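You operate a simulated robot arm through the tools that you are given. There is no shell and no other tool. Be economical: measure what you need, move in short steps, check, and stop when the job is done.

Carry out the task below with a simulated two-armed robot. There is one attempt and no reset: what you move stays moved.

TASK
Pick up the red brush from the back board of the right bench with one hand, pass it to the other hand and put it on the back board of the left bench.

The check looks at the end state, three seconds after you hand in, the way a careful person would. Anything else that was tipped, shoved, dropped, spilled or broken makes it a failure.

THE ROBOT
Two 7-joint arms with two-finger parallel grippers on one trunk, on a base that drives. Base frame: it is fixed to the floor where the robot stands at the start and does not move with it; the origin is under the middle of the robot, x ahead of it, y to its left, z up; the surface under the hand at the start is at about z = 84. Units: cm, degrees, N and s.
The left shoulder is at the start at [3.9, 10.1, 116.1], the right one opposite. With the tool pointing down near the work surface each hand reaches from about 20 to 52 cm from the robot's upright axis, wherever it stands, measured 20 degrees to its own side. Places, roughly: back board of the left bench [70, -180, 80]. Payload 2.4 kg a hand.
The TCP of each hand is the grasp point between the finger pads, 2.4 cm short of the fingertips. In the tool frame z runs along the fingers and y along their closing line. Largest opening 6.8 cm; finger width 1.7, thickness 1; the body of the gripper, 4 by 7 cm, starts 4.1 cm behind the TCP.
Orientation is that of the tool frame in the base frame, as a unit quaternion [w, x, y, z]. With the fingers straight down and closing along the base's y, the tool's x points along the base's -x, its y along +y and its z along -z.

THE INTERFACE
- The arms move only by the tool play_rows. It takes "left_deltas", "right_deltas" or both (then of equal length, played together; a hand with none holds still); each is a list of rows, each a list of 7 numbers: the turn, a rotation vector about the base's x, y, z in units of 4 degrees (1.0 is 4 degrees), then the shift along the base's x, y, z in units of 30 mm (1.0 is 30 mm), then the opening, from 0 (shut) to 1 (fully open). In form: [[rx, ry, rz, tx, ty, tz, grip], ...]. A call has 1 to 8 rows; each row shifts and turns the commanded pose from where the row before left it. A call with a number of a shift or a turn outside -1 to 1 is refused whole. Rows are played at 5 a second. More than 5 cm and 8.6 degrees between two rows, or a gripper value outside its range, and nothing of the call is played. A pose out of reach is approached as far as the arm can. The call stops where the force on the tool passes 40 N (or 10 N more than at its start, if that is more) or the arm is blocked; 0.2 s more then pass. The fingers move at their own pace (about 7.2 cm/s each) and stop on an object; they squeeze with about 24 N. The grip force told is the motor's: it shows also when the fingers shut on nothing. Time passes only in rows, and 0.2 s behind the last, so rows that do not move let the fingers close. It gives the time, the measured TCP pose, the force on the tool (base axes), the opening and the grip force at its end, in the units of the frame above (readings bear some noise), with the torque about the TCP (base axes, N m) and any sound that the robot's microphone picked up.
- Cameras (640 x 400 px; columns grow to the right, rows downward): "scene" is now at [12.24, -0.18, 131.43]; the picture's right is [-0.00, -1.00, 0.00], its down [-0.61, 0.00, -0.79] and it looks along [0.79, -0.00, -0.61] (base axes); focal length 272 px, centre (320, 200). "left" rides on the left gripper at [8.4, -1.1, -7.5] in its tool frame; the picture's right is [0.13, 0.99, 0.00], its down [-0.60, 0.08, -0.79] and it looks along [-0.79, 0.10, 0.61] (tool axes); focal length 251 px, centre (320, 200). "right" rides on the right gripper at [8.4, 1.1, -7.5] in its tool frame; the picture's right is [-0.13, 0.99, 0.00], its down [-0.60, -0.08, -0.79] and it looks along [-0.79, -0.10, 0.61] (tool axes); focal length 251 px, centre (320, 200). There is no depth. A picture from a camera that has moved, and an enlarged one, comes with that camera's place and axes in the base frame and with its lens.
- capture(camera): a new picture of that camera. The clock stands still meanwhile.
- raise_lower(by): slides the trunk up (or, below 0, down) by that many cm; the arms and the scene camera ride with it, the base frame stays. It gives what a move gives, with no picture.
- drive_base(legs): drives the robot by 1 to 6 legs, each [ahead, left, turn to the left] in cm, cm and degrees, along the robot's own axes; the way and the turn of a leg run together, so that a leg with both is an arc; at most 150 cm and 180 degrees a leg. The arms and the cameras ride along, it lands a little off, and it stops where it bumps. It gives what a move gives.
- turn_head(pan, tilt): turns the head with the scene camera to pan (to the left, within 86 degrees either way) and tilt (down, from -29 to 69), counted from straight ahead of the robot. It gives what a move gives.
- inspect(camera, box): a new picture of the part [left, top, right, bottom] of that camera's present view, enlarged. The clock stands still meanwhile.
- job_done(): hands the job in; it is judged then, once.

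Work in short steps. Places have to be worked out from the pictures, the camera data and where the tool is seen: move nearer, look again, correct. Check each grasp and each placing, and mend what went wrong. You have 120 turns and 100 pictures in all, those below and enlarged ones among them. Open the grippers and draw the arms clear of the work before you hand the job in, unless the task says otherwise; then end with one line.

The tools are called after "Emit:" as a command line: name --argument value ..., lists and objects as JSON in quotes. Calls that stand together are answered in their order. play_rows: Moves the arms, as the interface text tells. Its arguments: {"type":"object","properties":{"left_deltas":{"type":"array","items":{"type":"array","items":{"type":"number"}}},"right_deltas":{"type":"array","items":{"type":"array","items":{"type":"number"}}}},"required":[]} The other tools are called the same way: raise_lower (by) slides the trunk up or down; drive_base (legs) drives the base; turn_head (pan, tilt) turns the head that bears the scene camera; capture (camera) takes a picture; inspect (camera, box) takes an enlarged picture of a part of a camera's view; job_done () hands the job in.

At the start:

```text
time_s: 0.0
left_position: [35.38, 21.17, 108.1]
left_tool_rot: [0.0, 0.0, 1.0, -0.001]
left_wrist_force: [-0.8, -0.4, 0.8]
left_torque: [0.02, -0.02, 0.01]
left_finger_gap: 6.8
left_grasp_force: 0.1
right_position: [35.46, -12.88, 109.66]
right_tool_rot: [0.001, 0.001, 1.0, 0.001]
right_wrist_force: [-0.3, -0.2, 0.3]
right_torque: [-0.02, 0.01, 0.02]
right_finger_gap: 6.79
right_grasp_force: 0.0
trunk travel left (down, up): [-37.5, 47.5]
robot x, y, heading: [0.22, -0.11, 0.3]
head pan, tilt: [-0.2, 37.8]
```

scene: 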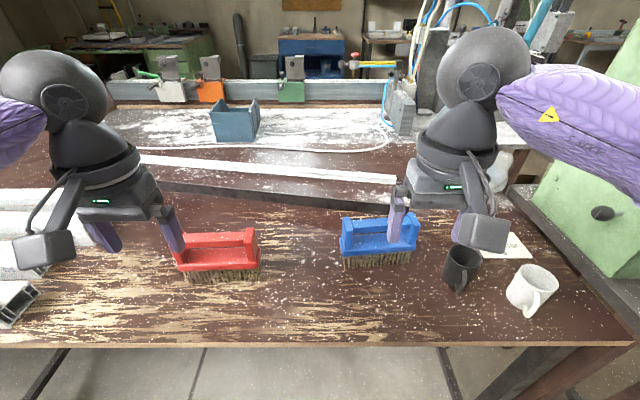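
right: 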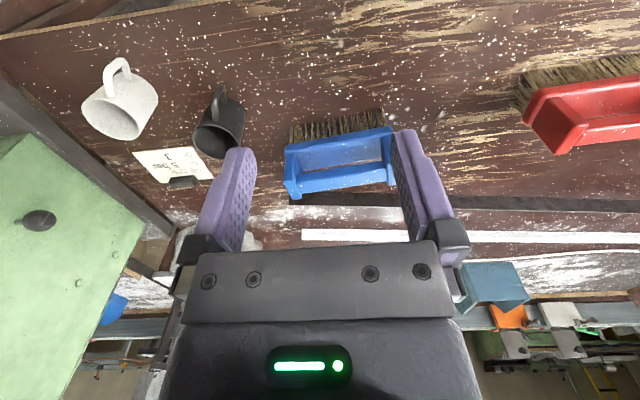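
left: 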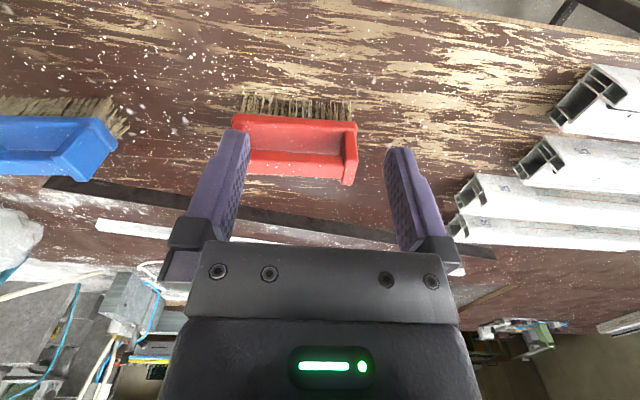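

The red brush stands on the near board around x≈51, y≈22. First I look to the right to find the left bench and its back board.

Emit:
turn_head --pan -70 --tilt 25

Emit:
capture --camera "scene"

Emit:
inspect --camera "left" --box '[180, 60, 420, 210]'

```text
time_s: 1.4
left_position: [35.32, 21.34, 108.17]
left_tool_rot: [0.0, 0.0, 1.0, 0.0]
left_wrist_force: [0.1, -0.2, 0.7]
left_torque: [0.0, 0.0, 0.01]
left_finger_gap: 6.78
left_grasp_force: 0.1
right_position: [35.35, -12.86, 109.56]
right_tool_rot: [-0.001, 0.0, 1.0, 0.0]
right_wrist_force: [0.2, -0.8, 0.0]
right_torque: [0.02, 0.0, -0.01]
right_finger_gap: 6.79
right_grasp_force: 0.0
trunk travel left (down, up): [-37.5, 47.5]
robot x, y, heading: [0.06, 0.46, 0.0]
head pan, tilt: [-70.0, 25.0]
```

```text
96 pictures are left
camera scene: at [6.75, -8.8, 133.43], right [-0.94, -0.34, 0.0], down [-0.15, 0.4, -0.91], along [0.31, -0.85, -0.42], focal length 272 px, centre (320, 200)
```

scene: 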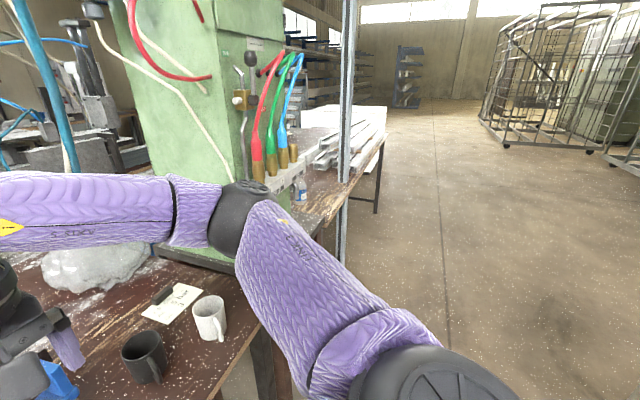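

```text
2.67 times, centred on (300, 135) of left
camera zoom: at [26.96, 20.21, 115.64], right [-0.13, 0.99, 0.0], down [0.6, 0.08, 0.79], along [0.79, 0.1, -0.61], focal length 670 px, centre (373, 373)
```

zoom: 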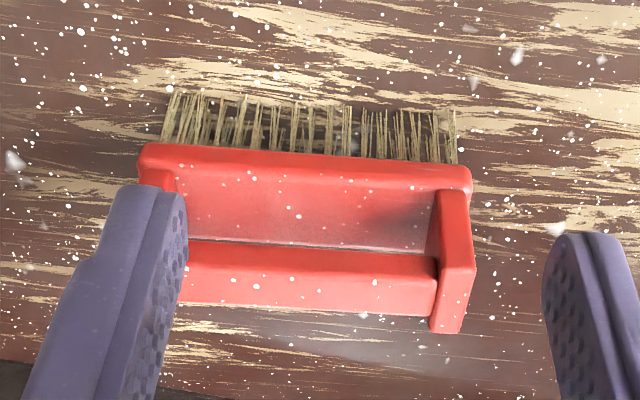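

The left bench lies beyond the green machine to the robot's right. Now I look back closely at the red brush.

Emit:
turn_head --pan 15 --tilt 42

Emit:
inspect --camera "scene" --box '[200, 150, 440, 300]'

```text
time_s: 3.0
left_position: [35.22, 21.36, 108.08]
left_tool_rot: [0.0, 0.0, 1.0, -0.001]
left_wrist_force: [0.6, 0.5, -0.4]
left_torque: [0.01, 0.02, -0.02]
left_finger_gap: 6.79
left_grasp_force: 0.1
right_position: [35.39, -12.94, 109.58]
right_tool_rot: [-0.001, 0.0, 1.0, 0.001]
right_wrist_force: [0.1, 0.1, 0.7]
right_torque: [0.0, 0.0, 0.04]
right_finger_gap: 6.79
right_grasp_force: 0.1
trunk travel left (down, up): [-37.5, 47.5]
robot x, y, heading: [-0.05, -0.31, 0.2]
head pan, tilt: [15.0, 42.0]
```

```text
2.67 times, centred on (320, 225) of scene
camera zoom: at [11.67, 2.01, 130.8], right [0.26, -0.97, 0.0], down [-0.65, -0.17, -0.74], along [0.72, 0.19, -0.67], focal length 725 px, centre (320, 133)
```

zoom: 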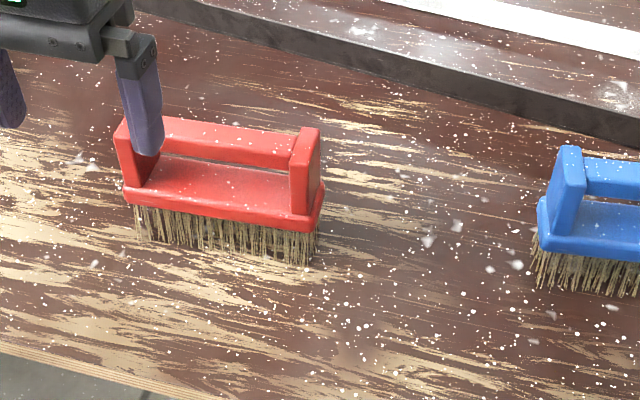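

The brush is a block with two end posts and a top bar running almost along y (z top about 93-94). I'll turn both hands so that they close along x, with the cameras outward: the left by −86°, the right by +90°.

Emit:
play_rows --left_deltas '[[0, 0, -1, 0, 0, 0.2, 1], [0, 0, -1, 0, 0, 0.2, 1], [0, 0, -1, 0, 0, 0, 1], [0, 0, -1, 0, 0, 0, 1], [0, 0, -1, 0, 0, 0, 1], [0, 0, -1, 0, 0, 0, 1], [0, 0, -1, 0, 0, 0, 1], [0, 0, -1, 0, 0, 0, 1]]' --right_deltas '[[0, 0, 1, 0, 0, 0, 1], [0, 0, 1, 0, 0, 0, 1], [0, 0, 1, 0, 0, 0, 1], [0, 0, 1, 0, 0, 0, 1], [0, 0, 1, 0, 0, 0, 1], [0, 0, 1, 0, 0, 0, 1], [0, 0, 1, 0, 0, 0, 1], [0, 0, 1, 0, 0, 0, 1]]'

Emit:
play_rows --left_deltas '[[0, 0, -1, 0, 0, 0, 1], [0, 0, -1, 0, 0, 0, 1], [0, 0, -1, 0, 0, 0, 1], [0, 0, -1, 0, 0, 0, 1], [0, 0, -1, 0, 0, 0, 1], [0, 0, -1, 0, 0, 0, 1], [0, 0, -1, 0, 0, 0, 1], [0, 0, -1, 0, 0, 0, 1]]' --right_deltas '[[0, 0, 1, 0, 0, 0, 1], [0, 0, 1, 0, 0, 0, 1], [0, 0, 1, 0, 0, 0, 1], [0, 0, 1, 0, 0, 0, 1], [0, 0, 1, 0, 0, 0, 1], [0, 0, 1, 0, 0, 0, 1], [0, 0, 1, 0, 0, 0, 1], [0, 0, 1, 0, 0, 0, 1]]'

Emit:
play_rows --left_deltas '[[0, 0, -1, 0, 0, 0, 1], [0, 0, -1, 0, 0, 0, 1], [0, 0, -1, 0, 0, 0, 1], [0, 0, -1, 0, 0, 0, 1], [0, 0, -1, 0, 0, 0, 1], [0, 0, -0.5, 0, 0, 0, 1], [0, 0, 0, 0, 0, 0, 1]]' --right_deltas '[[0, 0, 1, 0, 0, 0, 1], [0, 0, 1, 0, 0, 0, 1], [0, 0, 1, 0, 0, 0, 1], [0, 0, 1, 0, 0, 0, 1], [0, 0, 1, 0, 0, 0, 1], [0, 0, 1, 0, 0, 0, 1], [0, 0, 0.5, 0, 0, 0, 1]]'

Emit:
capture --camera "left"

Emit:
capture --camera "scene"

```text
time_s: 4.8
left_position: [35.31, 21.27, 109.36]
left_tool_rot: [0.0, 0.276, 0.961, -0.001]
left_wrist_force: [0.0, -0.2, 0.1]
left_torque: [-0.03, 0.0, -0.01]
left_finger_gap: 6.8
left_grasp_force: 0.0
right_position: [35.47, -12.84, 109.66]
right_tool_rot: [0.001, -0.275, 0.961, 0.001]
right_wrist_force: [-0.5, 0.6, -0.1]
right_torque: [-0.01, -0.01, 0.01]
right_finger_gap: 6.78
right_grasp_force: 0.1
trunk travel left (down, up): [-37.5, 47.5]
robot x, y, heading: [0.18, 0.17, -0.1]
head pan, tilt: [15.0, 42.0]
```

```text
time_s: 6.6
left_position: [29.7, 15.28, 109.21]
left_tool_rot: [0.0, 0.53, 0.848, 0.0]
left_wrist_force: [0.3, 0.1, -0.6]
left_torque: [0.02, 0.0, 0.02]
left_finger_gap: 6.8
left_grasp_force: 0.0
left hand out of reach, approached as far as the arm can: row 3, 4, 5, 6, 7, 8
right_position: [33.01, -11.33, 109.69]
right_tool_rot: [0.0, -0.528, 0.849, 0.001]
right_wrist_force: [-0.1, -0.7, -0.4]
right_torque: [-0.03, 0.03, -0.01]
right_finger_gap: 6.8
right_grasp_force: 0.1
right hand out of reach, approached as far as the arm can: row 7, 8
trunk travel left (down, up): [-37.5, 47.5]
robot x, y, heading: [0.03, -0.06, 0.0]
head pan, tilt: [15.0, 42.0]
```

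```text
time_s: 8.2
left_position: [24.54, 10.84, 109.37]
left_tool_rot: [0.0, 0.681, 0.732, 0.0]
left_wrist_force: [-0.1, 1.1, -0.3]
left_torque: [-0.02, 0.03, 0.01]
left_finger_gap: 6.82
left_grasp_force: 0.0
left hand out of reach, approached as far as the arm can: row 1, 2, 3, 4, 5, 6
right_position: [25.59, -7.0, 109.41]
right_tool_rot: [0.0, -0.706, 0.708, 0.001]
right_wrist_force: [-0.3, -0.2, -0.8]
right_torque: [-0.01, 0.02, 0.02]
right_finger_gap: 6.76
right_grasp_force: 0.0
right hand out of reach, approached as far as the arm can: row 1, 2, 3, 4, 5, 6, 7
trunk travel left (down, up): [-37.5, 47.5]
robot x, y, heading: [0.0, -0.28, -0.0]
head pan, tilt: [15.0, 42.0]
```

```text
93 pictures are left
camera left: at [22.85, 19.11, 116.86], right [0.98, 0.2, 0.0], down [0.12, -0.6, 0.79], along [0.16, -0.78, -0.61], focal length 251 px, centre (320, 200)
```

left: 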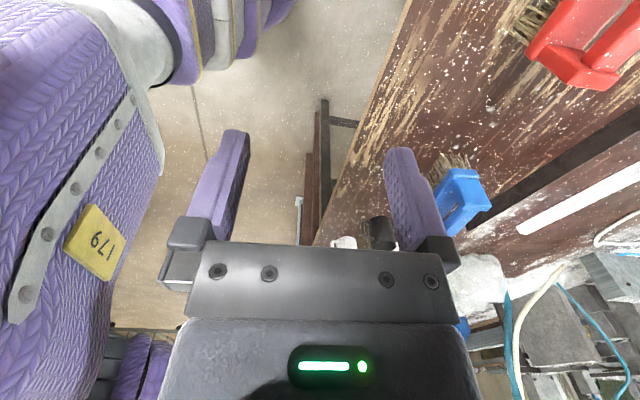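

```text
92 pictures are left
camera scene: at [11.67, 2.02, 130.8], right [0.26, -0.97, 0.0], down [-0.65, -0.17, -0.74], along [0.72, 0.19, -0.67], focal length 272 px, centre (320, 200)
```

scene: 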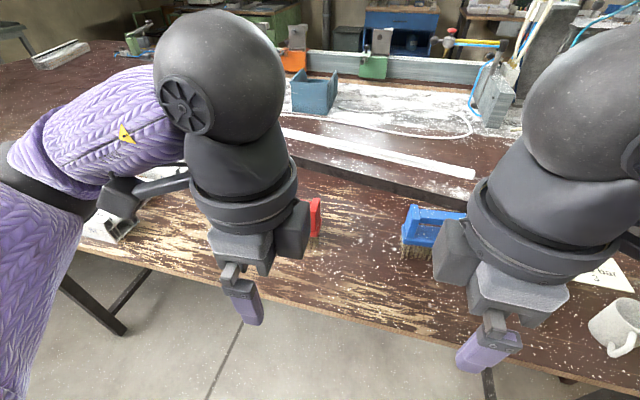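

Outward yaw of 90° is out of reach this far ahead, so I'll turn the robot 45° to the left. The right hand then needs only about 49° of yaw to close across the bar. I'll turn in place and bring the right hand back by 41°.

Emit:
drive_base --legs '[[0, 0, 45]]'

Emit:
turn_head --pan -20 --tilt 42

Emit:
play_rows --right_deltas '[[0, 0, -1, 0, 0, 0, 1], [0, 0, -1, 0, 0, 0, 1], [0, 0, -1, 0, 0, 0, 1], [0, 0, -1, 0, 0, 0, 1], [0, 0, -1, 0, 0, 0, 1], [0, 0, -1, 0, 0, 0, 1], [0, 0, -1, 0, 0, 0, 1], [0, 0, -1, 0, 0, 0, 1]]'

Emit:
capture --camera "scene"

Emit:
capture --camera "right"

```text
time_s: 10.6
left_position: [10.02, 24.83, 109.35]
left_tool_rot: [-0.001, 0.356, 0.934, 0.0]
left_wrist_force: [0.6, -0.3, 0.3]
left_torque: [0.03, 0.0, 0.01]
left_finger_gap: 6.8
left_grasp_force: 0.1
right_position: [23.23, 12.59, 109.5]
right_tool_rot: [0.0, 0.92, -0.393, 0.0]
right_wrist_force: [0.5, 0.2, 0.5]
right_torque: [-0.01, 0.01, 0.01]
right_finger_gap: 6.83
right_grasp_force: 0.0
trunk travel left (down, up): [-37.5, 47.5]
robot x, y, heading: [0.32, 0.14, 43.9]
head pan, tilt: [15.0, 42.0]
```

```text
time_s: 11.6
left_position: [10.1, 24.75, 109.39]
left_tool_rot: [0.001, 0.357, 0.934, 0.0]
left_wrist_force: [1.1, 0.0, -0.1]
left_torque: [0.0, 0.01, -0.01]
left_finger_gap: 6.8
left_grasp_force: 0.0
right_position: [23.03, 12.59, 109.61]
right_tool_rot: [0.0, 0.92, -0.392, 0.001]
right_wrist_force: [-0.5, -0.2, -0.4]
right_torque: [0.0, 0.02, 0.02]
right_finger_gap: 6.81
right_grasp_force: 0.0
trunk travel left (down, up): [-37.5, 47.5]
robot x, y, heading: [-0.04, -0.19, 44.1]
head pan, tilt: [-20.0, 42.0]
```

```text
time_s: 13.4
left_position: [10.11, 24.7, 109.33]
left_tool_rot: [0.0, 0.357, 0.934, 0.0]
left_wrist_force: [0.0, -0.7, -0.4]
left_torque: [0.02, -0.02, 0.02]
left_finger_gap: 6.8
left_grasp_force: 0.0
right_position: [23.11, 12.71, 109.55]
right_tool_rot: [0.0, 0.776, -0.631, 0.0]
right_wrist_force: [-0.4, -0.2, -0.6]
right_torque: [-0.01, -0.02, 0.01]
right_finger_gap: 6.83
right_grasp_force: 0.0
trunk travel left (down, up): [-37.5, 47.5]
robot x, y, heading: [-0.06, 0.07, 44.1]
head pan, tilt: [-20.0, 42.0]
```

```text
91 pictures are left
camera scene: at [10.24, 5.72, 130.8], right [0.41, -0.91, 0.0], down [-0.61, -0.27, -0.74], along [0.68, 0.3, -0.67], focal length 272 px, centre (320, 200)
```

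scene: 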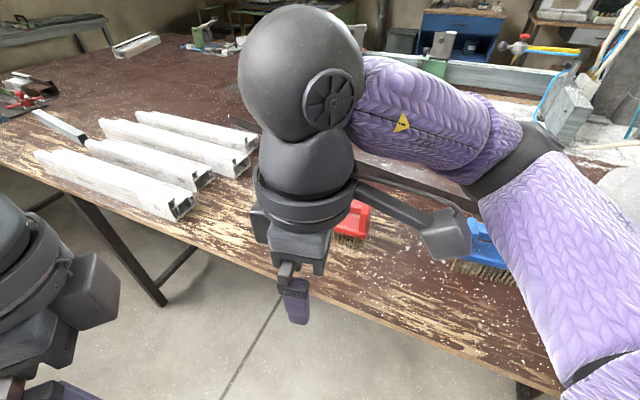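

```text
90 pictures are left
camera right: at [23.75, 4.35, 117.07], right [-1.0, -0.07, 0.0], down [-0.04, 0.61, 0.79], along [-0.06, 0.79, -0.61], focal length 251 px, centre (320, 200)
```

right: 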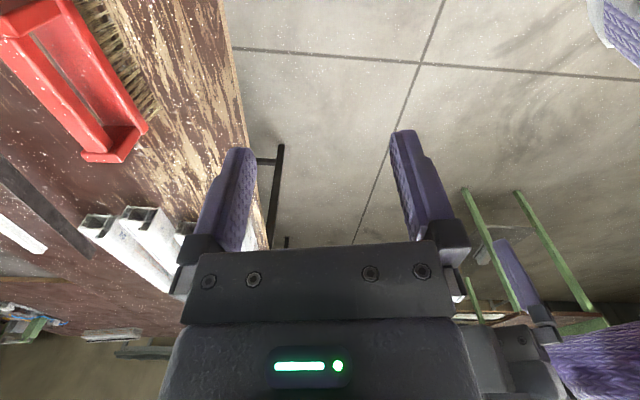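

The hand pose resets cleanly to the measured one. I move the right hand +x toward the brush at height, with another −8° of yaw.

Emit:
play_rows --right_deltas '[[0, 0, -1, 0.9, 0, 0, 1], [0, 0, -1, 0.9, 0, 0, 1], [0, 0, 0, 0.9, 0.1, 0, 1], [0, 0, 0, 0.9, 0.1, 0, 1], [0, 0, 0, 0.9, 0.1, 0, 1], [0, 0, 0, 0.9, 0.1, 0, 1], [0, 0, 0, 0.9, 0.1, 0, 1], [0, 0, 0, 0, 0, 0, 1]]'

Emit:
capture --camera "right"

Emit:
capture --camera "scene"

```text
time_s: 15.2
left_position: [10.08, 24.66, 109.35]
left_tool_rot: [0.0, 0.356, 0.934, -0.001]
left_wrist_force: [0.5, 0.5, 0.6]
left_torque: [0.01, -0.01, 0.01]
left_finger_gap: 6.78
left_grasp_force: 0.0
right_position: [36.66, 13.57, 109.4]
right_tool_rot: [0.0, 0.729, -0.684, 0.0]
right_wrist_force: [0.0, 0.6, -0.4]
right_torque: [0.03, 0.01, -0.01]
right_finger_gap: 6.8
right_grasp_force: 0.0
right hand out of reach, approached as far as the arm can: row 6, 7
trunk travel left (down, up): [-37.5, 47.5]
robot x, y, heading: [0.04, -0.21, 44.0]
head pan, tilt: [-20.0, 42.0]
```

```text
89 pictures are left
camera right: at [36.07, 5.22, 116.93], right [-1.0, 0.06, 0.0], down [0.04, 0.61, 0.79], along [0.05, 0.79, -0.61], focal length 251 px, centre (320, 200)
```

right: 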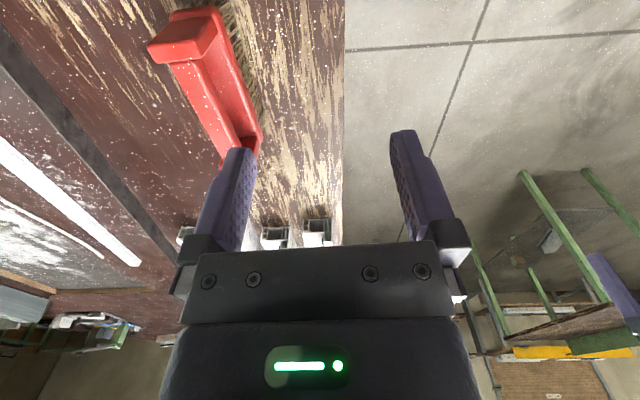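

```text
88 pictures are left
camera scene: at [10.24, 5.72, 130.8], right [0.41, -0.91, 0.0], down [-0.61, -0.27, -0.74], along [0.68, 0.3, -0.67], focal length 272 px, centre (320, 200)
```

scene: 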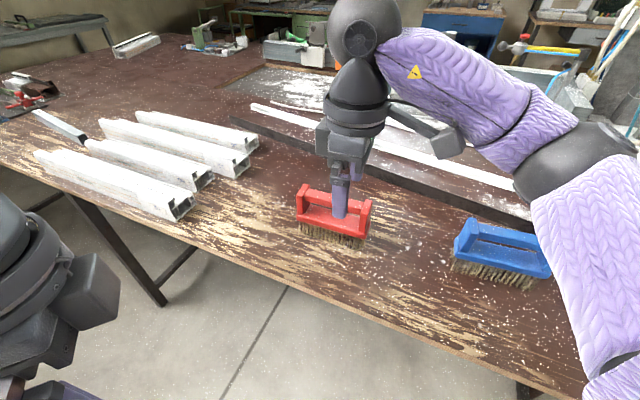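

From this view the bar runs from about (48.9,13.5) to (47.1,25.4) and is turned about 8°. The hand stops about 11 cm short, so I move the base 7 cm toward the bench and then try again.

Emit:
drive_base --legs '[[5, -5, 0]]'

Emit:
play_rows --right_deltas '[[0, 0, 0.5, 0.6, 0.2, -0.2, 1], [0, 0, 0, 0.6, 0.2, -0.4, 1], [0, 0, 0, 0.5, 0.2, -0.6, 1], [0, 0, 0, 0, 0.2, -0.6, 1], [0, 0, 0, 0, 0, 0, 1]]'

Emit:
capture --camera "right"

Emit:
capture --camera "scene"

```text
time_s: 16.2
left_position: [17.25, 24.53, 109.42]
left_tool_rot: [-0.002, 0.357, 0.934, -0.001]
left_wrist_force: [0.1, -0.9, -0.7]
left_torque: [-0.04, -0.03, 0.03]
left_finger_gap: 6.82
left_grasp_force: 0.2
right_position: [43.79, 13.51, 109.36]
right_tool_rot: [0.001, 0.729, -0.684, -0.001]
right_wrist_force: [0.1, -0.3, -0.1]
right_torque: [0.02, 0.0, 0.01]
right_finger_gap: 6.8
right_grasp_force: 0.0
trunk travel left (down, up): [-37.5, 47.5]
robot x, y, heading: [7.11, -0.1, 44.0]
head pan, tilt: [-20.0, 42.0]
```

```text
time_s: 17.4
left_position: [17.2, 24.69, 109.29]
left_tool_rot: [0.001, 0.357, 0.934, -0.001]
left_wrist_force: [0.3, -0.6, 0.0]
left_torque: [-0.02, -0.04, -0.03]
left_finger_gap: 6.78
left_grasp_force: 0.0
right_position: [42.81, 14.56, 105.68]
right_tool_rot: [0.0, 0.741, -0.671, 0.0]
right_wrist_force: [-0.8, 0.1, -0.5]
right_torque: [0.0, 0.0, 0.04]
right_finger_gap: 6.78
right_grasp_force: 0.1
right hand out of reach, approached as far as the arm can: row 1, 2, 3
trunk travel left (down, up): [-37.5, 47.5]
robot x, y, heading: [7.29, -0.16, 44.1]
head pan, tilt: [-20.0, 42.0]
```

```text
87 pictures are left
camera right: at [42.51, 6.18, 113.22], right [-1.0, 0.03, 0.0], down [0.02, 0.61, 0.79], along [0.03, 0.79, -0.61], focal length 251 px, centre (320, 200)
```

right: 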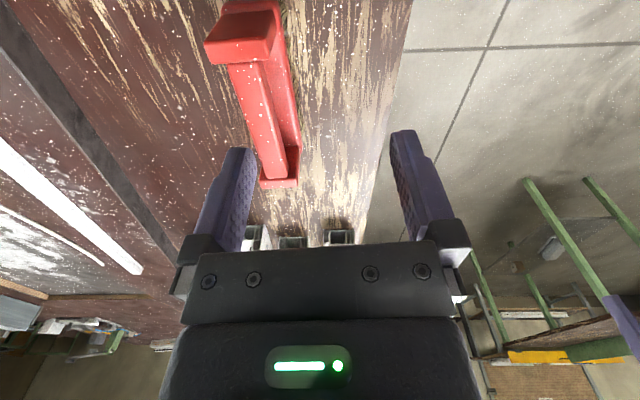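

```text
86 pictures are left
camera scene: at [17.32, 5.64, 130.8], right [0.41, -0.91, 0.0], down [-0.61, -0.27, -0.74], along [0.68, 0.3, -0.67], focal length 272 px, centre (320, 200)
```

scene: 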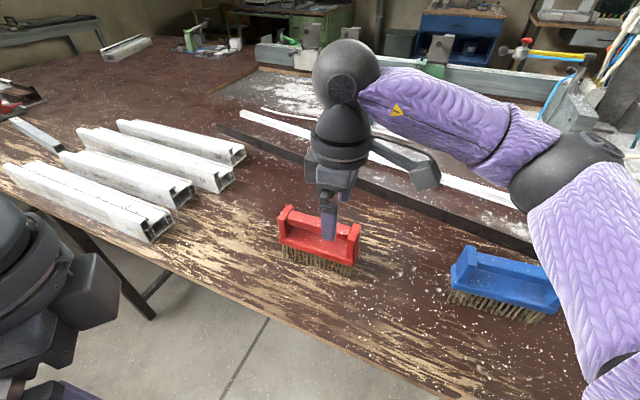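

The bar is narrow and about 4-5° turned, so the current yaw fits. The hand is about 5.5 cm short in x, so I turn the robot 20° further left to ease the wrist and bring the hand back over the bar.

Emit:
drive_base --legs '[[0, 0, 20]]'

Emit:
play_rows --right_deltas '[[0, 0, -1, 0.7, -0.9, 0, 1], [0, 0, -1, 0.7, -0.9, 0, 1], [0, 0, -1, 0.7, -0.8, 0, 1], [0, 0, -1, 0.7, -0.8, 0, 1], [0, 0, -1, 0.5, -0.6, 0, 1], [0, 0, 0, 0.2, 0, 0, 1]]'

Emit:
capture --camera "right"

```text
time_s: 18.9
left_position: [8.03, 26.69, 109.29]
left_tool_rot: [0.0, 0.189, 0.982, 0.0]
left_wrist_force: [-0.2, -0.8, 0.3]
left_torque: [0.0, -0.04, 0.0]
left_finger_gap: 6.8
left_grasp_force: 0.0
right_position: [35.69, 25.96, 105.8]
right_tool_rot: [0.0, 0.846, -0.534, 0.0]
right_wrist_force: [0.5, 0.5, -0.5]
right_torque: [0.01, -0.02, 0.04]
right_finger_gap: 6.78
right_grasp_force: 0.1
trunk travel left (down, up): [-37.5, 47.5]
robot x, y, heading: [6.67, -0.09, 63.8]
head pan, tilt: [-20.0, 42.0]
```

```text
time_s: 20.3
left_position: [8.12, 26.79, 109.28]
left_tool_rot: [0.0, 0.189, 0.982, 0.0]
left_wrist_force: [0.4, 0.2, -0.3]
left_torque: [0.02, -0.03, 0.02]
left_finger_gap: 6.8
left_grasp_force: 0.0
right_position: [45.07, 14.35, 104.62]
right_tool_rot: [0.014, 0.734, -0.679, -0.02]
right_wrist_force: [0.1, 0.6, 0.5]
right_torque: [0.0, -0.03, -0.02]
right_finger_gap: 6.81
right_grasp_force: 0.0
right hand out of reach, approached as far as the arm can: row 5, 6
trunk travel left (down, up): [-37.5, 47.5]
robot x, y, heading: [7.13, -0.19, 64.2]
head pan, tilt: [-20.0, 42.0]
```

```text
85 pictures are left
camera right: at [44.85, 5.9, 112.23], right [-1.0, 0.05, 0.05], down [0.07, 0.6, 0.79], along [0.01, 0.8, -0.6], focal length 251 px, centre (320, 200)
```

right: 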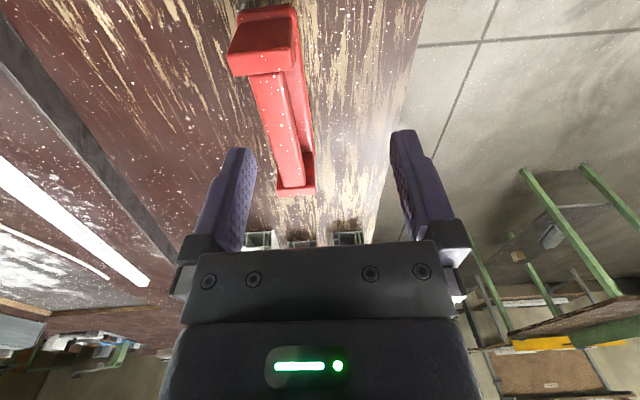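

Still 3 cm short. I shift the base 4 cm more toward the bench (in +x).

Emit:
drive_base --legs '[[1.7, -3.6, 0]]'

Emit:
capture --camera "right"

Emit:
capture --camera "scene"

```text
time_s: 21.2
left_position: [12.17, 26.53, 109.34]
left_tool_rot: [-0.001, 0.19, 0.982, 0.0]
left_wrist_force: [0.0, -0.2, -0.3]
left_torque: [-0.01, -0.01, -0.04]
left_finger_gap: 6.79
left_grasp_force: 0.0
right_position: [48.97, 14.3, 104.7]
right_tool_rot: [0.015, 0.734, -0.679, -0.02]
right_wrist_force: [0.2, 0.1, -0.2]
right_torque: [0.0, -0.04, -0.01]
right_finger_gap: 6.82
right_grasp_force: 0.1
trunk travel left (down, up): [-37.5, 47.5]
robot x, y, heading: [10.66, 0.02, 64.0]
head pan, tilt: [-20.0, 42.0]
```

```text
84 pictures are left
camera right: at [48.89, 5.87, 112.2], right [-1.0, 0.05, 0.05], down [0.07, 0.6, 0.79], along [0.01, 0.8, -0.6], focal length 251 px, centre (320, 200)
```

right: 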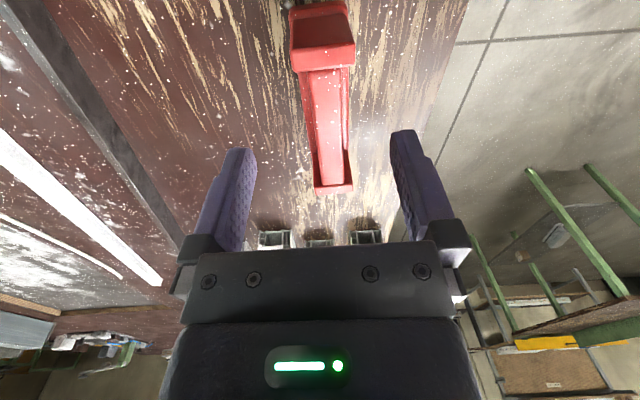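

```text
83 pictures are left
camera scene: at [18.76, 8.71, 130.8], right [0.7, -0.72, 0.0], down [-0.48, -0.47, -0.74], along [0.53, 0.52, -0.67], focal length 272 px, centre (320, 200)
```

scene: 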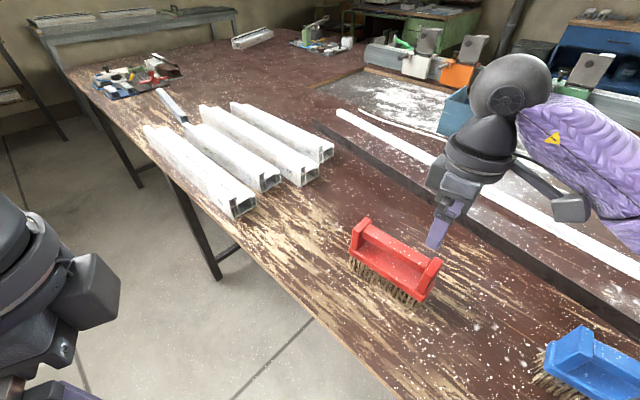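

The bar is now seen between the fingers (x≈48.1, y 14–26). I tilt the right wrist 24° outward (fingers pointing a little to +y), leaving space for the other hand later, and centre at y≈16.5.

Emit:
play_rows --right_deltas '[[1, 0, 0, -0.1, 0.1, 0, 1], [1, 0, 0, -0.1, 0.1, 0, 1], [1, 0, 0, -0.1, 0.1, 0, 1], [1, 0, 0, 0, 0.1, 0, 1], [1, 0, 0, 0, 0.1, 0, 1], [1, 0, 0, 0, 0.2, 0, 1], [0, 0, 0, 0, 0, 0, 1]]'

Emit:
capture --camera "right"

Emit:
capture --camera "scene"

```text
time_s: 22.8
left_position: [12.05, 26.63, 109.35]
left_tool_rot: [0.0, 0.189, 0.982, 0.0]
left_wrist_force: [0.3, 0.2, 0.2]
left_torque: [0.0, 0.0, 0.01]
left_finger_gap: 6.83
left_grasp_force: 0.0
right_position: [46.98, 16.14, 104.87]
right_tool_rot: [-0.14, 0.722, -0.658, -0.161]
right_wrist_force: [0.2, -0.1, -0.6]
right_torque: [0.0, 0.03, 0.0]
right_finger_gap: 6.82
right_grasp_force: 0.0
right hand out of reach, approached as far as the arm can: row 4, 5
trunk travel left (down, up): [-37.5, 47.5]
robot x, y, heading: [10.78, -0.04, 64.0]
head pan, tilt: [-20.0, 42.0]
```

```text
82 pictures are left
camera right: at [46.79, 5.47, 108.23], right [-1.0, 0.03, 0.06], down [0.07, 0.23, 0.97], along [0.01, 0.97, -0.23], focal length 251 px, centre (320, 200)
```

right: 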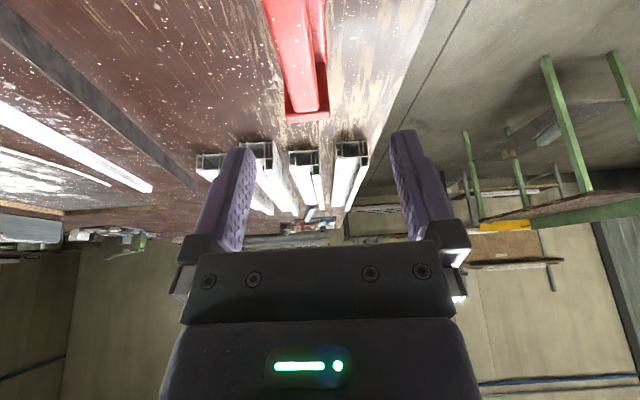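

```text
81 pictures are left
camera scene: at [18.69, 8.71, 130.8], right [0.7, -0.72, 0.0], down [-0.48, -0.47, -0.74], along [0.53, 0.52, -0.67], focal length 272 px, centre (320, 200)
```

scene: 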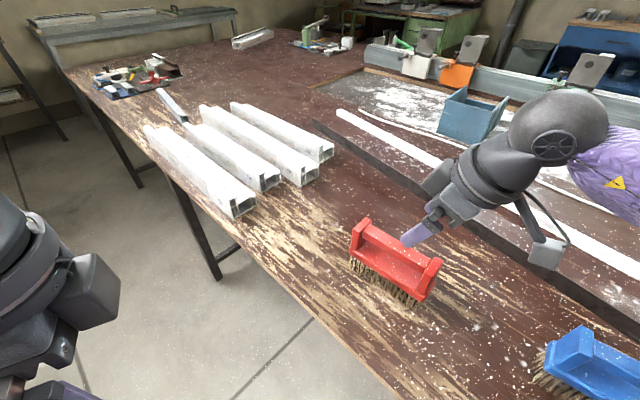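

Tilt is right (fingers (-0.05,0.41,-0.91)). I lower to about z=99.5 while moving to x≈48, and look again.

Emit:
play_rows --right_deltas '[[0, 0, 0, 0.1, 0, -0.5, 1], [0, 0, 0, 0.15, 0, -0.5, 1], [0, 0, 0, 0.1, 0.1, -0.5, 1], [0, 0, 0, 0, 0.1, -0.3, 1], [0, 0, 0, 0, 0, 0, 1]]'

Emit:
inspect --camera "scene" --box '[320, 170, 480, 320]'

Emit:
capture --camera "right"

```text
time_s: 24.0
left_position: [12.16, 26.69, 109.34]
left_tool_rot: [-0.001, 0.19, 0.982, 0.0]
left_wrist_force: [-0.4, 0.8, -0.2]
left_torque: [0.0, -0.02, 0.0]
left_finger_gap: 6.77
left_grasp_force: 0.1
right_position: [47.29, 17.44, 100.35]
right_tool_rot: [-0.139, 0.722, -0.659, -0.161]
right_wrist_force: [0.0, -0.2, 0.5]
right_torque: [-0.04, -0.03, 0.01]
right_finger_gap: 6.82
right_grasp_force: 0.0
right hand out of reach, approached as far as the arm can: row 1, 2
trunk travel left (down, up): [-37.5, 47.5]
robot x, y, heading: [11.29, -0.51, 64.2]
head pan, tilt: [-20.0, 42.0]
```

```text
2.67 times, centred on (400, 245) of scene
camera zoom: at [18.69, 8.71, 130.8], right [0.7, -0.72, 0.0], down [-0.48, -0.47, -0.74], along [0.53, 0.52, -0.67], focal length 725 px, centre (107, 80)
```

zoom: 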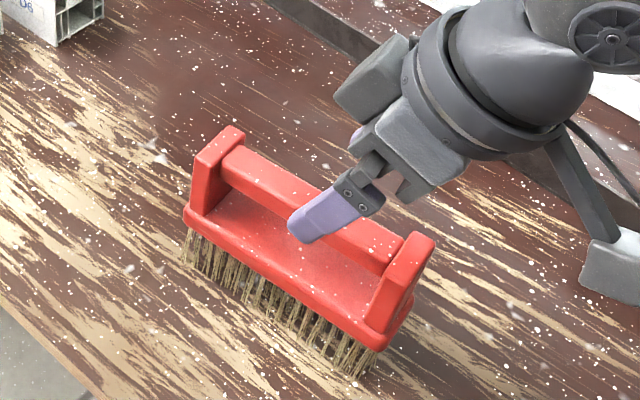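

```text
79 pictures are left
camera right: at [47.16, 6.73, 103.65], right [-1.0, 0.03, 0.07], down [0.07, 0.23, 0.97], along [0.01, 0.97, -0.23], focal length 251 px, centre (320, 200)
```

right: 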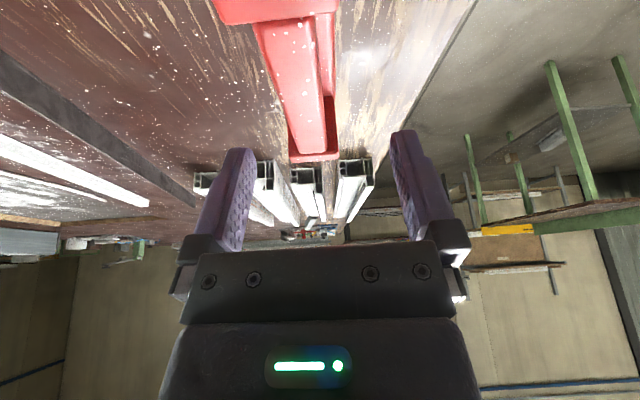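

Bar top is about z=95 at x≈48.1. I descend to z≈94.2 with x +0.8.

Emit:
play_rows --right_deltas '[[0, 0, 0, 0.1, 0, -0.5, 1], [0, 0, 0, 0.1, 0, -0.5, 1], [0, 0, 0, 0.07, 0, -0.5, 1], [0, 0, 0, 0, 0, -0.5, 1], [0, 0, 0, 0, 0, 0, 1]]'

Emit:
inspect --camera "scene" --box '[320, 170, 480, 320]'

Emit:
capture --camera "right"

```text
time_s: 25.2
left_position: [11.99, 26.65, 109.34]
left_tool_rot: [0.0, 0.189, 0.982, 0.0]
left_wrist_force: [-0.2, 0.4, -0.3]
left_torque: [0.01, -0.02, -0.03]
left_finger_gap: 6.8
left_grasp_force: 0.0
right_position: [48.0, 17.36, 94.23]
right_tool_rot: [-0.139, 0.721, -0.659, -0.161]
right_wrist_force: [0.8, 0.1, -0.5]
right_torque: [-0.02, 0.0, -0.02]
right_finger_gap: 6.81
right_grasp_force: 0.0
trunk travel left (down, up): [-37.5, 47.5]
robot x, y, heading: [10.94, 0.07, 64.2]
head pan, tilt: [-20.0, 42.0]
```

```text
2.67 times, centred on (400, 245) of scene
camera zoom: at [18.69, 8.71, 130.8], right [0.7, -0.72, 0.0], down [-0.48, -0.47, -0.74], along [0.53, 0.52, -0.67], focal length 725 px, centre (107, 80)
```

zoom: 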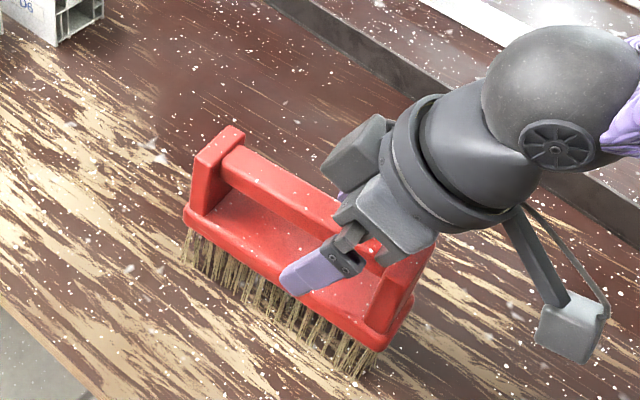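

```text
77 pictures are left
camera right: at [47.97, 6.63, 97.58], right [-1.0, 0.03, 0.06], down [0.07, 0.23, 0.97], along [0.01, 0.97, -0.23], focal length 251 px, centre (320, 200)
```

right: 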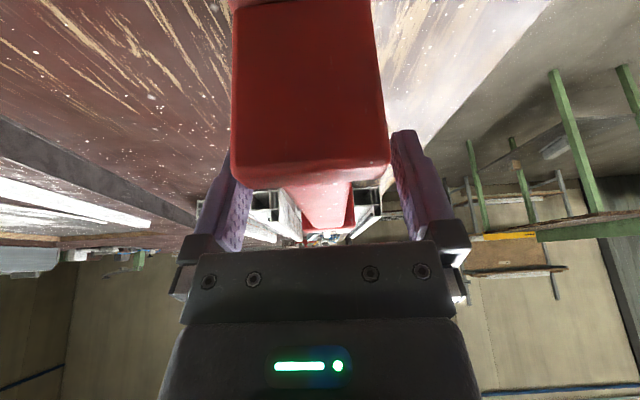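

The fingers straddle the bar well. I close the grip in place.

Emit:
play_rows --right_deltas '[[0, 0, 0, 0, 0, 0, 0.6], [0, 0, 0, 0, 0, 0, 0.3], [0, 0, 0, 0, 0, 0, 0], [0, 0, 0, 0, 0, 0, 0], [0, 0, 0, 0, 0, 0, 0]]'

Emit:
inspect --camera "scene" --box '[320, 170, 480, 320]'

```text
time_s: 26.4
left_position: [12.03, 26.66, 109.25]
left_tool_rot: [-0.001, 0.189, 0.982, 0.0]
left_wrist_force: [-0.6, 0.2, 0.4]
left_torque: [0.0, 0.0, 0.02]
left_finger_gap: 6.84
left_grasp_force: 0.1
right_position: [48.06, 17.34, 94.27]
right_tool_rot: [-0.139, 0.722, -0.659, -0.161]
right_wrist_force: [0.3, -0.2, 0.6]
right_torque: [0.13, -0.06, 0.04]
right_finger_gap: 2.35
right_grasp_force: 23.9
trunk travel left (down, up): [-37.5, 47.5]
robot x, y, heading: [11.6, -0.2, 64.1]
head pan, tilt: [-20.0, 42.0]
```

```text
2.67 times, centred on (400, 245) of scene
camera zoom: at [18.69, 8.71, 130.8], right [0.7, -0.72, 0.0], down [-0.48, -0.47, -0.74], along [0.53, 0.52, -0.67], focal length 725 px, centre (107, 80)
```

zoom: 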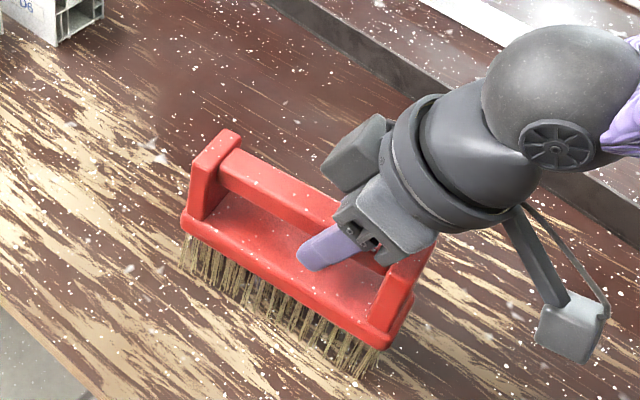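

Gripped (gap 2.35 cm). I lift 12 cm and check that it follows.

Emit:
play_rows --right_deltas '[[0, 0, 0, 0, 0, 0.3, 0], [0, 0, 0, 0, 0, 0.5, 0], [0, 0, 0, 0, 0, 0.6, 0], [0, 0, 0, -0.2, 0, 0.7, 0], [0, 0, 0, -0.3, 0, 0.7, 0], [0, 0, 0, -0.3, 0, 0.7, 0], [0, 0, 0, -0.3, 0, 0.7, 0], [0, 0, 0, 0, 0, 0, 0]]'

Emit:
capture --camera "scene"

```text
time_s: 28.2
left_position: [11.99, 26.68, 109.39]
left_tool_rot: [0.0, 0.19, 0.982, 0.0]
left_wrist_force: [-0.1, -0.2, 0.3]
left_torque: [-0.03, -0.02, -0.02]
left_finger_gap: 6.78
left_grasp_force: 0.0
right_position: [44.87, 17.24, 106.04]
right_tool_rot: [-0.138, 0.722, -0.659, -0.16]
right_wrist_force: [-0.1, 0.1, -1.6]
right_torque: [-0.01, 0.03, 0.02]
right_finger_gap: 2.34
right_grasp_force: 23.8
right hand out of reach, approached as far as the arm can: row 3
trunk travel left (down, up): [-37.5, 47.5]
robot x, y, heading: [11.03, -0.02, 64.3]
head pan, tilt: [-20.0, 42.0]
```

```text
75 pictures are left
camera scene: at [18.7, 8.72, 130.8], right [0.7, -0.72, 0.0], down [-0.48, -0.47, -0.74], along [0.53, 0.52, -0.67], focal length 272 px, centre (320, 200)
```

scene: 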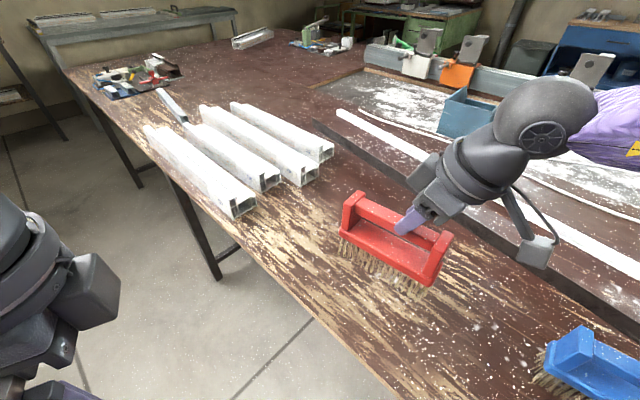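

The brush is lifted and level. I back off the bench 20 cm and then turn back to heading 0, where there is free room for the handover.

Emit:
drive_base --legs '[[-8.8, 18, 0]]'

Emit:
drive_base --legs '[[0, 0, -64]]'

Emit:
turn_head --pan 0 --tilt 45

Emit:
capture --camera "scene"

```text
time_s: 29.8
left_position: [-8.21, 26.48, 109.33]
left_tool_rot: [0.001, 0.19, 0.982, 0.0]
left_wrist_force: [-0.9, -0.2, 0.4]
left_torque: [0.0, 0.04, -0.01]
left_finger_gap: 6.79
left_grasp_force: 0.1
right_position: [24.65, 17.08, 106.08]
right_tool_rot: [-0.139, 0.72, -0.661, -0.16]
right_wrist_force: [-1.1, -0.5, -2.7]
right_torque: [-0.04, 0.02, -0.01]
right_finger_gap: 2.34
right_grasp_force: 24.4
trunk travel left (down, up): [-37.5, 47.5]
robot x, y, heading: [-9.28, -0.37, 63.7]
head pan, tilt: [-20.0, 42.0]
```

```text
time_s: 33.0
left_position: [15.35, 10.25, 109.32]
left_tool_rot: [0.0, 0.684, 0.729, 0.0]
left_wrist_force: [-0.6, 0.5, -0.1]
left_torque: [0.0, -0.02, -0.02]
left_finger_gap: 6.79
left_grasp_force: 0.1
right_position: [21.14, -23.14, 106.07]
right_tool_rot: [0.203, -0.258, 0.943, 0.062]
right_wrist_force: [1.0, -0.1, -2.4]
right_torque: [-0.03, 0.04, -0.01]
right_finger_gap: 2.35
right_grasp_force: 23.6
trunk travel left (down, up): [-37.5, 47.5]
robot x, y, heading: [-8.94, -0.27, -0.4]
head pan, tilt: [-20.0, 42.0]
```

```text
time_s: 33.9
left_position: [15.41, 10.31, 109.28]
left_tool_rot: [0.001, 0.684, 0.73, 0.0]
left_wrist_force: [-0.2, -0.4, -0.4]
left_torque: [0.02, 0.01, 0.0]
left_finger_gap: 6.8
left_grasp_force: 0.0
right_position: [21.15, -23.26, 106.11]
right_tool_rot: [0.203, -0.259, 0.942, 0.061]
right_wrist_force: [0.4, 0.5, -1.6]
right_torque: [0.0, 0.04, -0.01]
right_finger_gap: 2.36
right_grasp_force: 24.1
trunk travel left (down, up): [-37.5, 47.5]
robot x, y, heading: [-9.26, -0.42, -0.4]
head pan, tilt: [0.0, 45.0]
```

```text
74 pictures are left
camera scene: at [2.58, -0.48, 130.37], right [-0.01, -1.0, 0.0], down [-0.71, 0.01, -0.71], along [0.71, -0.01, -0.71], focal length 272 px, centre (320, 200)
```

scene: 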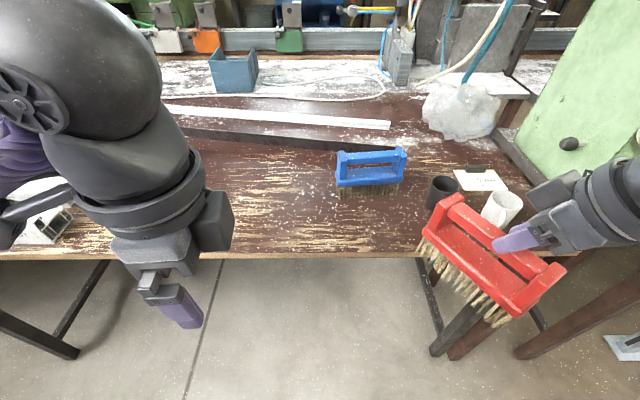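

The brush is held firmly. I rotate the right hand toward +90° of yaw while bringing it in front of the body. Meanwhile the left hand rises, tilts outward and moves aside.

Emit:
play_rows --left_deltas '[[0, 0, 0, 0, 0.3, 0.6, 1], [0, 0, 0, 0, 0.3, 0.6, 1], [-1, 0, 0, 0, 0.3, 0.5, 1], [-1, 0, 0, 0, 0.3, 0.5, 1], [-1, 0, 0, 0, 0.2, 0.4, 1], [-1, 0, 0, 0, 0.2, 0.4, 1], [-1, 0, 0, 0, 0.2, 0, 1], [-1, 0, 0, 0, 0.2, 0, 1]]' --right_deltas '[[0, 0, 1, 0, 0.2, 0, 0], [0, 0, 1, 0, 0.3, 0, 0], [0, 0, 1, 0, 0.3, 0, 0], [0, 0, 1, 0, 0.3, 0, 0], [0, 0, 1, 0, 0.3, 0, 0], [0, 0, 1, 0, 0.3, 0, 0], [0, 0, 1, 0, 0.3, 0, 0], [0, 0, 1, 0, 0.3, 0, 0]]'

Emit:
capture --camera "scene"

```text
time_s: 35.7
left_position: [12.13, 13.42, 118.03]
left_tool_rot: [0.142, 0.668, 0.714, -0.152]
left_wrist_force: [0.0, 0.6, 0.6]
left_torque: [0.02, 0.02, -0.01]
left_finger_gap: 6.8
left_grasp_force: 0.1
left hand out of reach, approached as far as the arm can: row 1, 2, 3, 4, 5, 6, 7
right_position: [19.7, -13.14, 106.03]
right_tool_rot: [0.179, -0.478, 0.854, 0.104]
right_wrist_force: [0.3, 0.2, -2.5]
right_torque: [-0.05, 0.02, -0.03]
right_finger_gap: 2.33
right_grasp_force: 23.8
right hand out of reach, approached as far as the arm can: row 4, 6, 7, 8
trunk travel left (down, up): [-37.5, 47.5]
robot x, y, heading: [-9.27, -0.13, -0.4]
head pan, tilt: [0.0, 45.0]
```

```text
73 pictures are left
camera scene: at [2.58, -0.44, 130.37], right [-0.01, -1.0, 0.0], down [-0.71, 0.01, -0.71], along [0.71, -0.01, -0.71], focal length 272 px, centre (320, 200)
```

scene: 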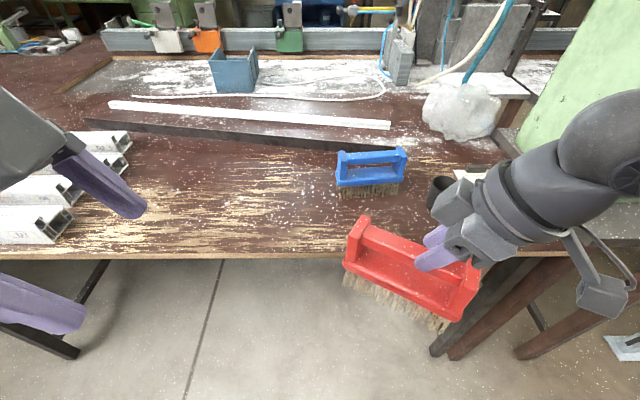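

Going well. I continue the right hand: 28° more yaw, toward (16.5, -4).

Emit:
play_rows --right_deltas '[[0, 0, 1, -0.1, 0.4, 0, 0], [0, 0, 1, -0.1, 0.4, 0, 0], [0, 0, 1, -0.1, 0.4, 0, 0], [0, 0, 1, -0.1, 0.4, 0, 0], [0, 0, 1, -0.1, 0.4, 0, 0], [0, 0, 1, -0.1, 0.4, 0, 0], [0, 0, 0.8, -0.1, 0.4, 0, 0], [0, 0, 0, 0, 0, 0, 0]]'

Emit:
capture --camera "scene"

Emit:
capture --camera "left"

```text
time_s: 37.5
left_position: [12.1, 13.51, 117.93]
left_tool_rot: [0.142, 0.668, 0.714, -0.152]
left_wrist_force: [0.1, 0.0, -0.4]
left_torque: [-0.04, 0.0, 0.01]
left_finger_gap: 6.81
left_grasp_force: 0.1
right_position: [15.02, -1.87, 105.68]
right_tool_rot: [0.149, -0.665, 0.717, 0.144]
right_wrist_force: [-0.4, -0.5, -2.3]
right_torque: [-0.04, -0.01, 0.01]
right_finger_gap: 2.34
right_grasp_force: 24.1
right hand out of reach, approached as far as the arm can: row 1, 2, 3, 4, 5, 6, 7
trunk travel left (down, up): [-37.5, 47.5]
robot x, y, heading: [-9.03, -0.2, -0.4]
head pan, tilt: [0.0, 45.0]
```

```text
72 pictures are left
camera scene: at [2.57, -0.46, 130.37], right [-0.01, -1.0, 0.0], down [-0.71, 0.01, -0.71], along [0.71, -0.01, -0.71], focal length 272 px, centre (320, 200)
```

scene: 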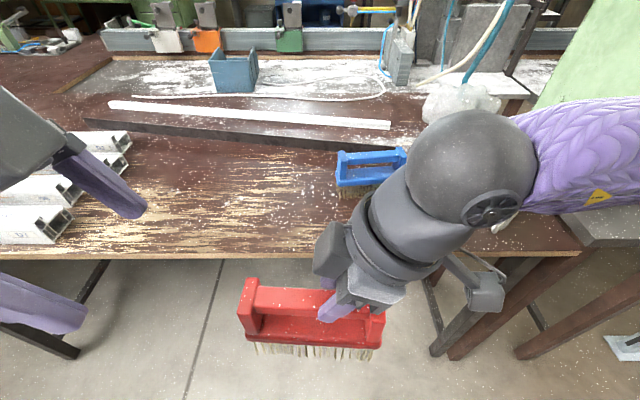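

```text
71 pictures are left
camera left: at [10.5, 24.09, 121.47], right [0.98, 0.18, -0.08], down [0.12, -0.22, 0.97], along [0.15, -0.96, -0.24], focal length 251 px, centre (320, 200)
```

left: 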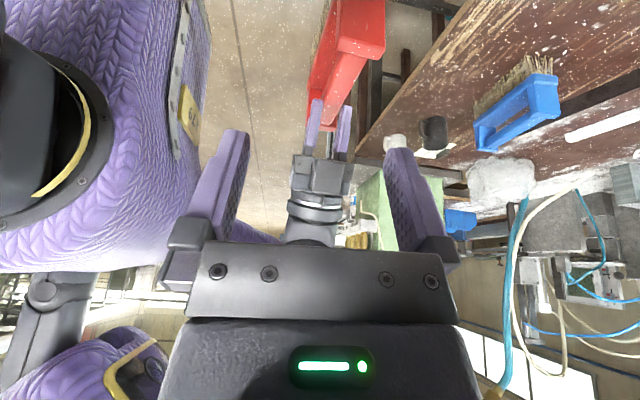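

The bar now lies across in front. I bring the left hand to a standoff 10 cm back along its fingers from the bar point (15.4, 4, 105.7), correcting the yaw by −8°.

Emit:
play_rows --left_deltas '[[0, 0, -1, 0.3, -0.3, 0, 1], [0, 0, -1, 0.3, -0.3, 0, 1], [0, 0, 0, 0.3, -0.4, -0.3, 1], [0, 0, 0, 0.2, -0.4, -0.4, 1], [0, 0, 0, 0, -0.4, -0.4, 1], [0, 0, 0, 0, 0, 0, 1]]'

Emit:
capture --camera "scene"

Emit:
capture --camera "left"

```text
time_s: 38.9
left_position: [13.52, 6.7, 114.74]
left_tool_rot: [0.13, 0.717, 0.665, -0.161]
left_wrist_force: [-1.0, -0.3, 0.1]
left_torque: [0.0, 0.0, -0.03]
left_finger_gap: 6.81
left_grasp_force: 0.0
left hand out of reach, approached as far as the arm can: row 1, 2
right_position: [14.92, -1.84, 105.66]
right_tool_rot: [0.149, -0.666, 0.717, 0.143]
right_wrist_force: [0.6, 0.7, -2.1]
right_torque: [-0.07, 0.02, 0.02]
right_finger_gap: 2.37
right_grasp_force: 24.1
trunk travel left (down, up): [-37.5, 47.5]
robot x, y, heading: [-9.35, -0.08, -0.2]
head pan, tilt: [0.0, 45.0]
```

```text
70 pictures are left
camera scene: at [2.58, -0.46, 130.37], right [-0.01, -1.0, 0.0], down [-0.71, 0.01, -0.71], along [0.71, -0.01, -0.71], focal length 272 px, centre (320, 200)
```

scene: 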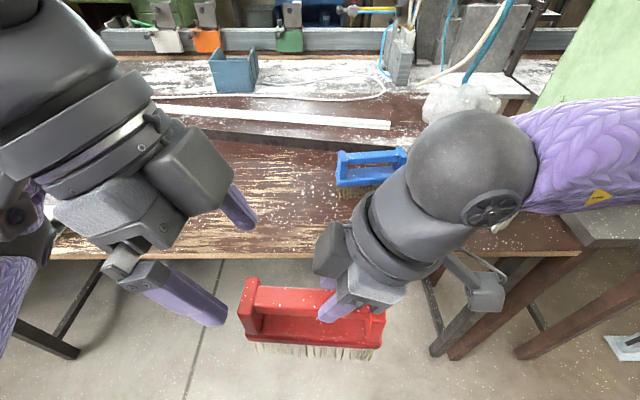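

```text
69 pictures are left
camera left: at [13.54, 17.44, 118.28], right [1.0, 0.04, -0.08], down [0.09, -0.24, 0.97], along [0.02, -0.97, -0.24], focal length 251 px, centre (320, 200)
```

left: 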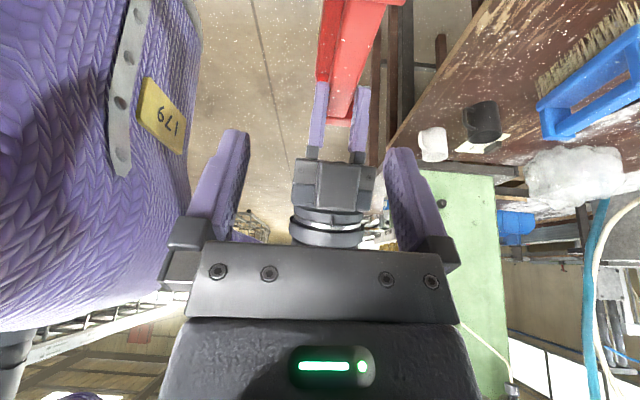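

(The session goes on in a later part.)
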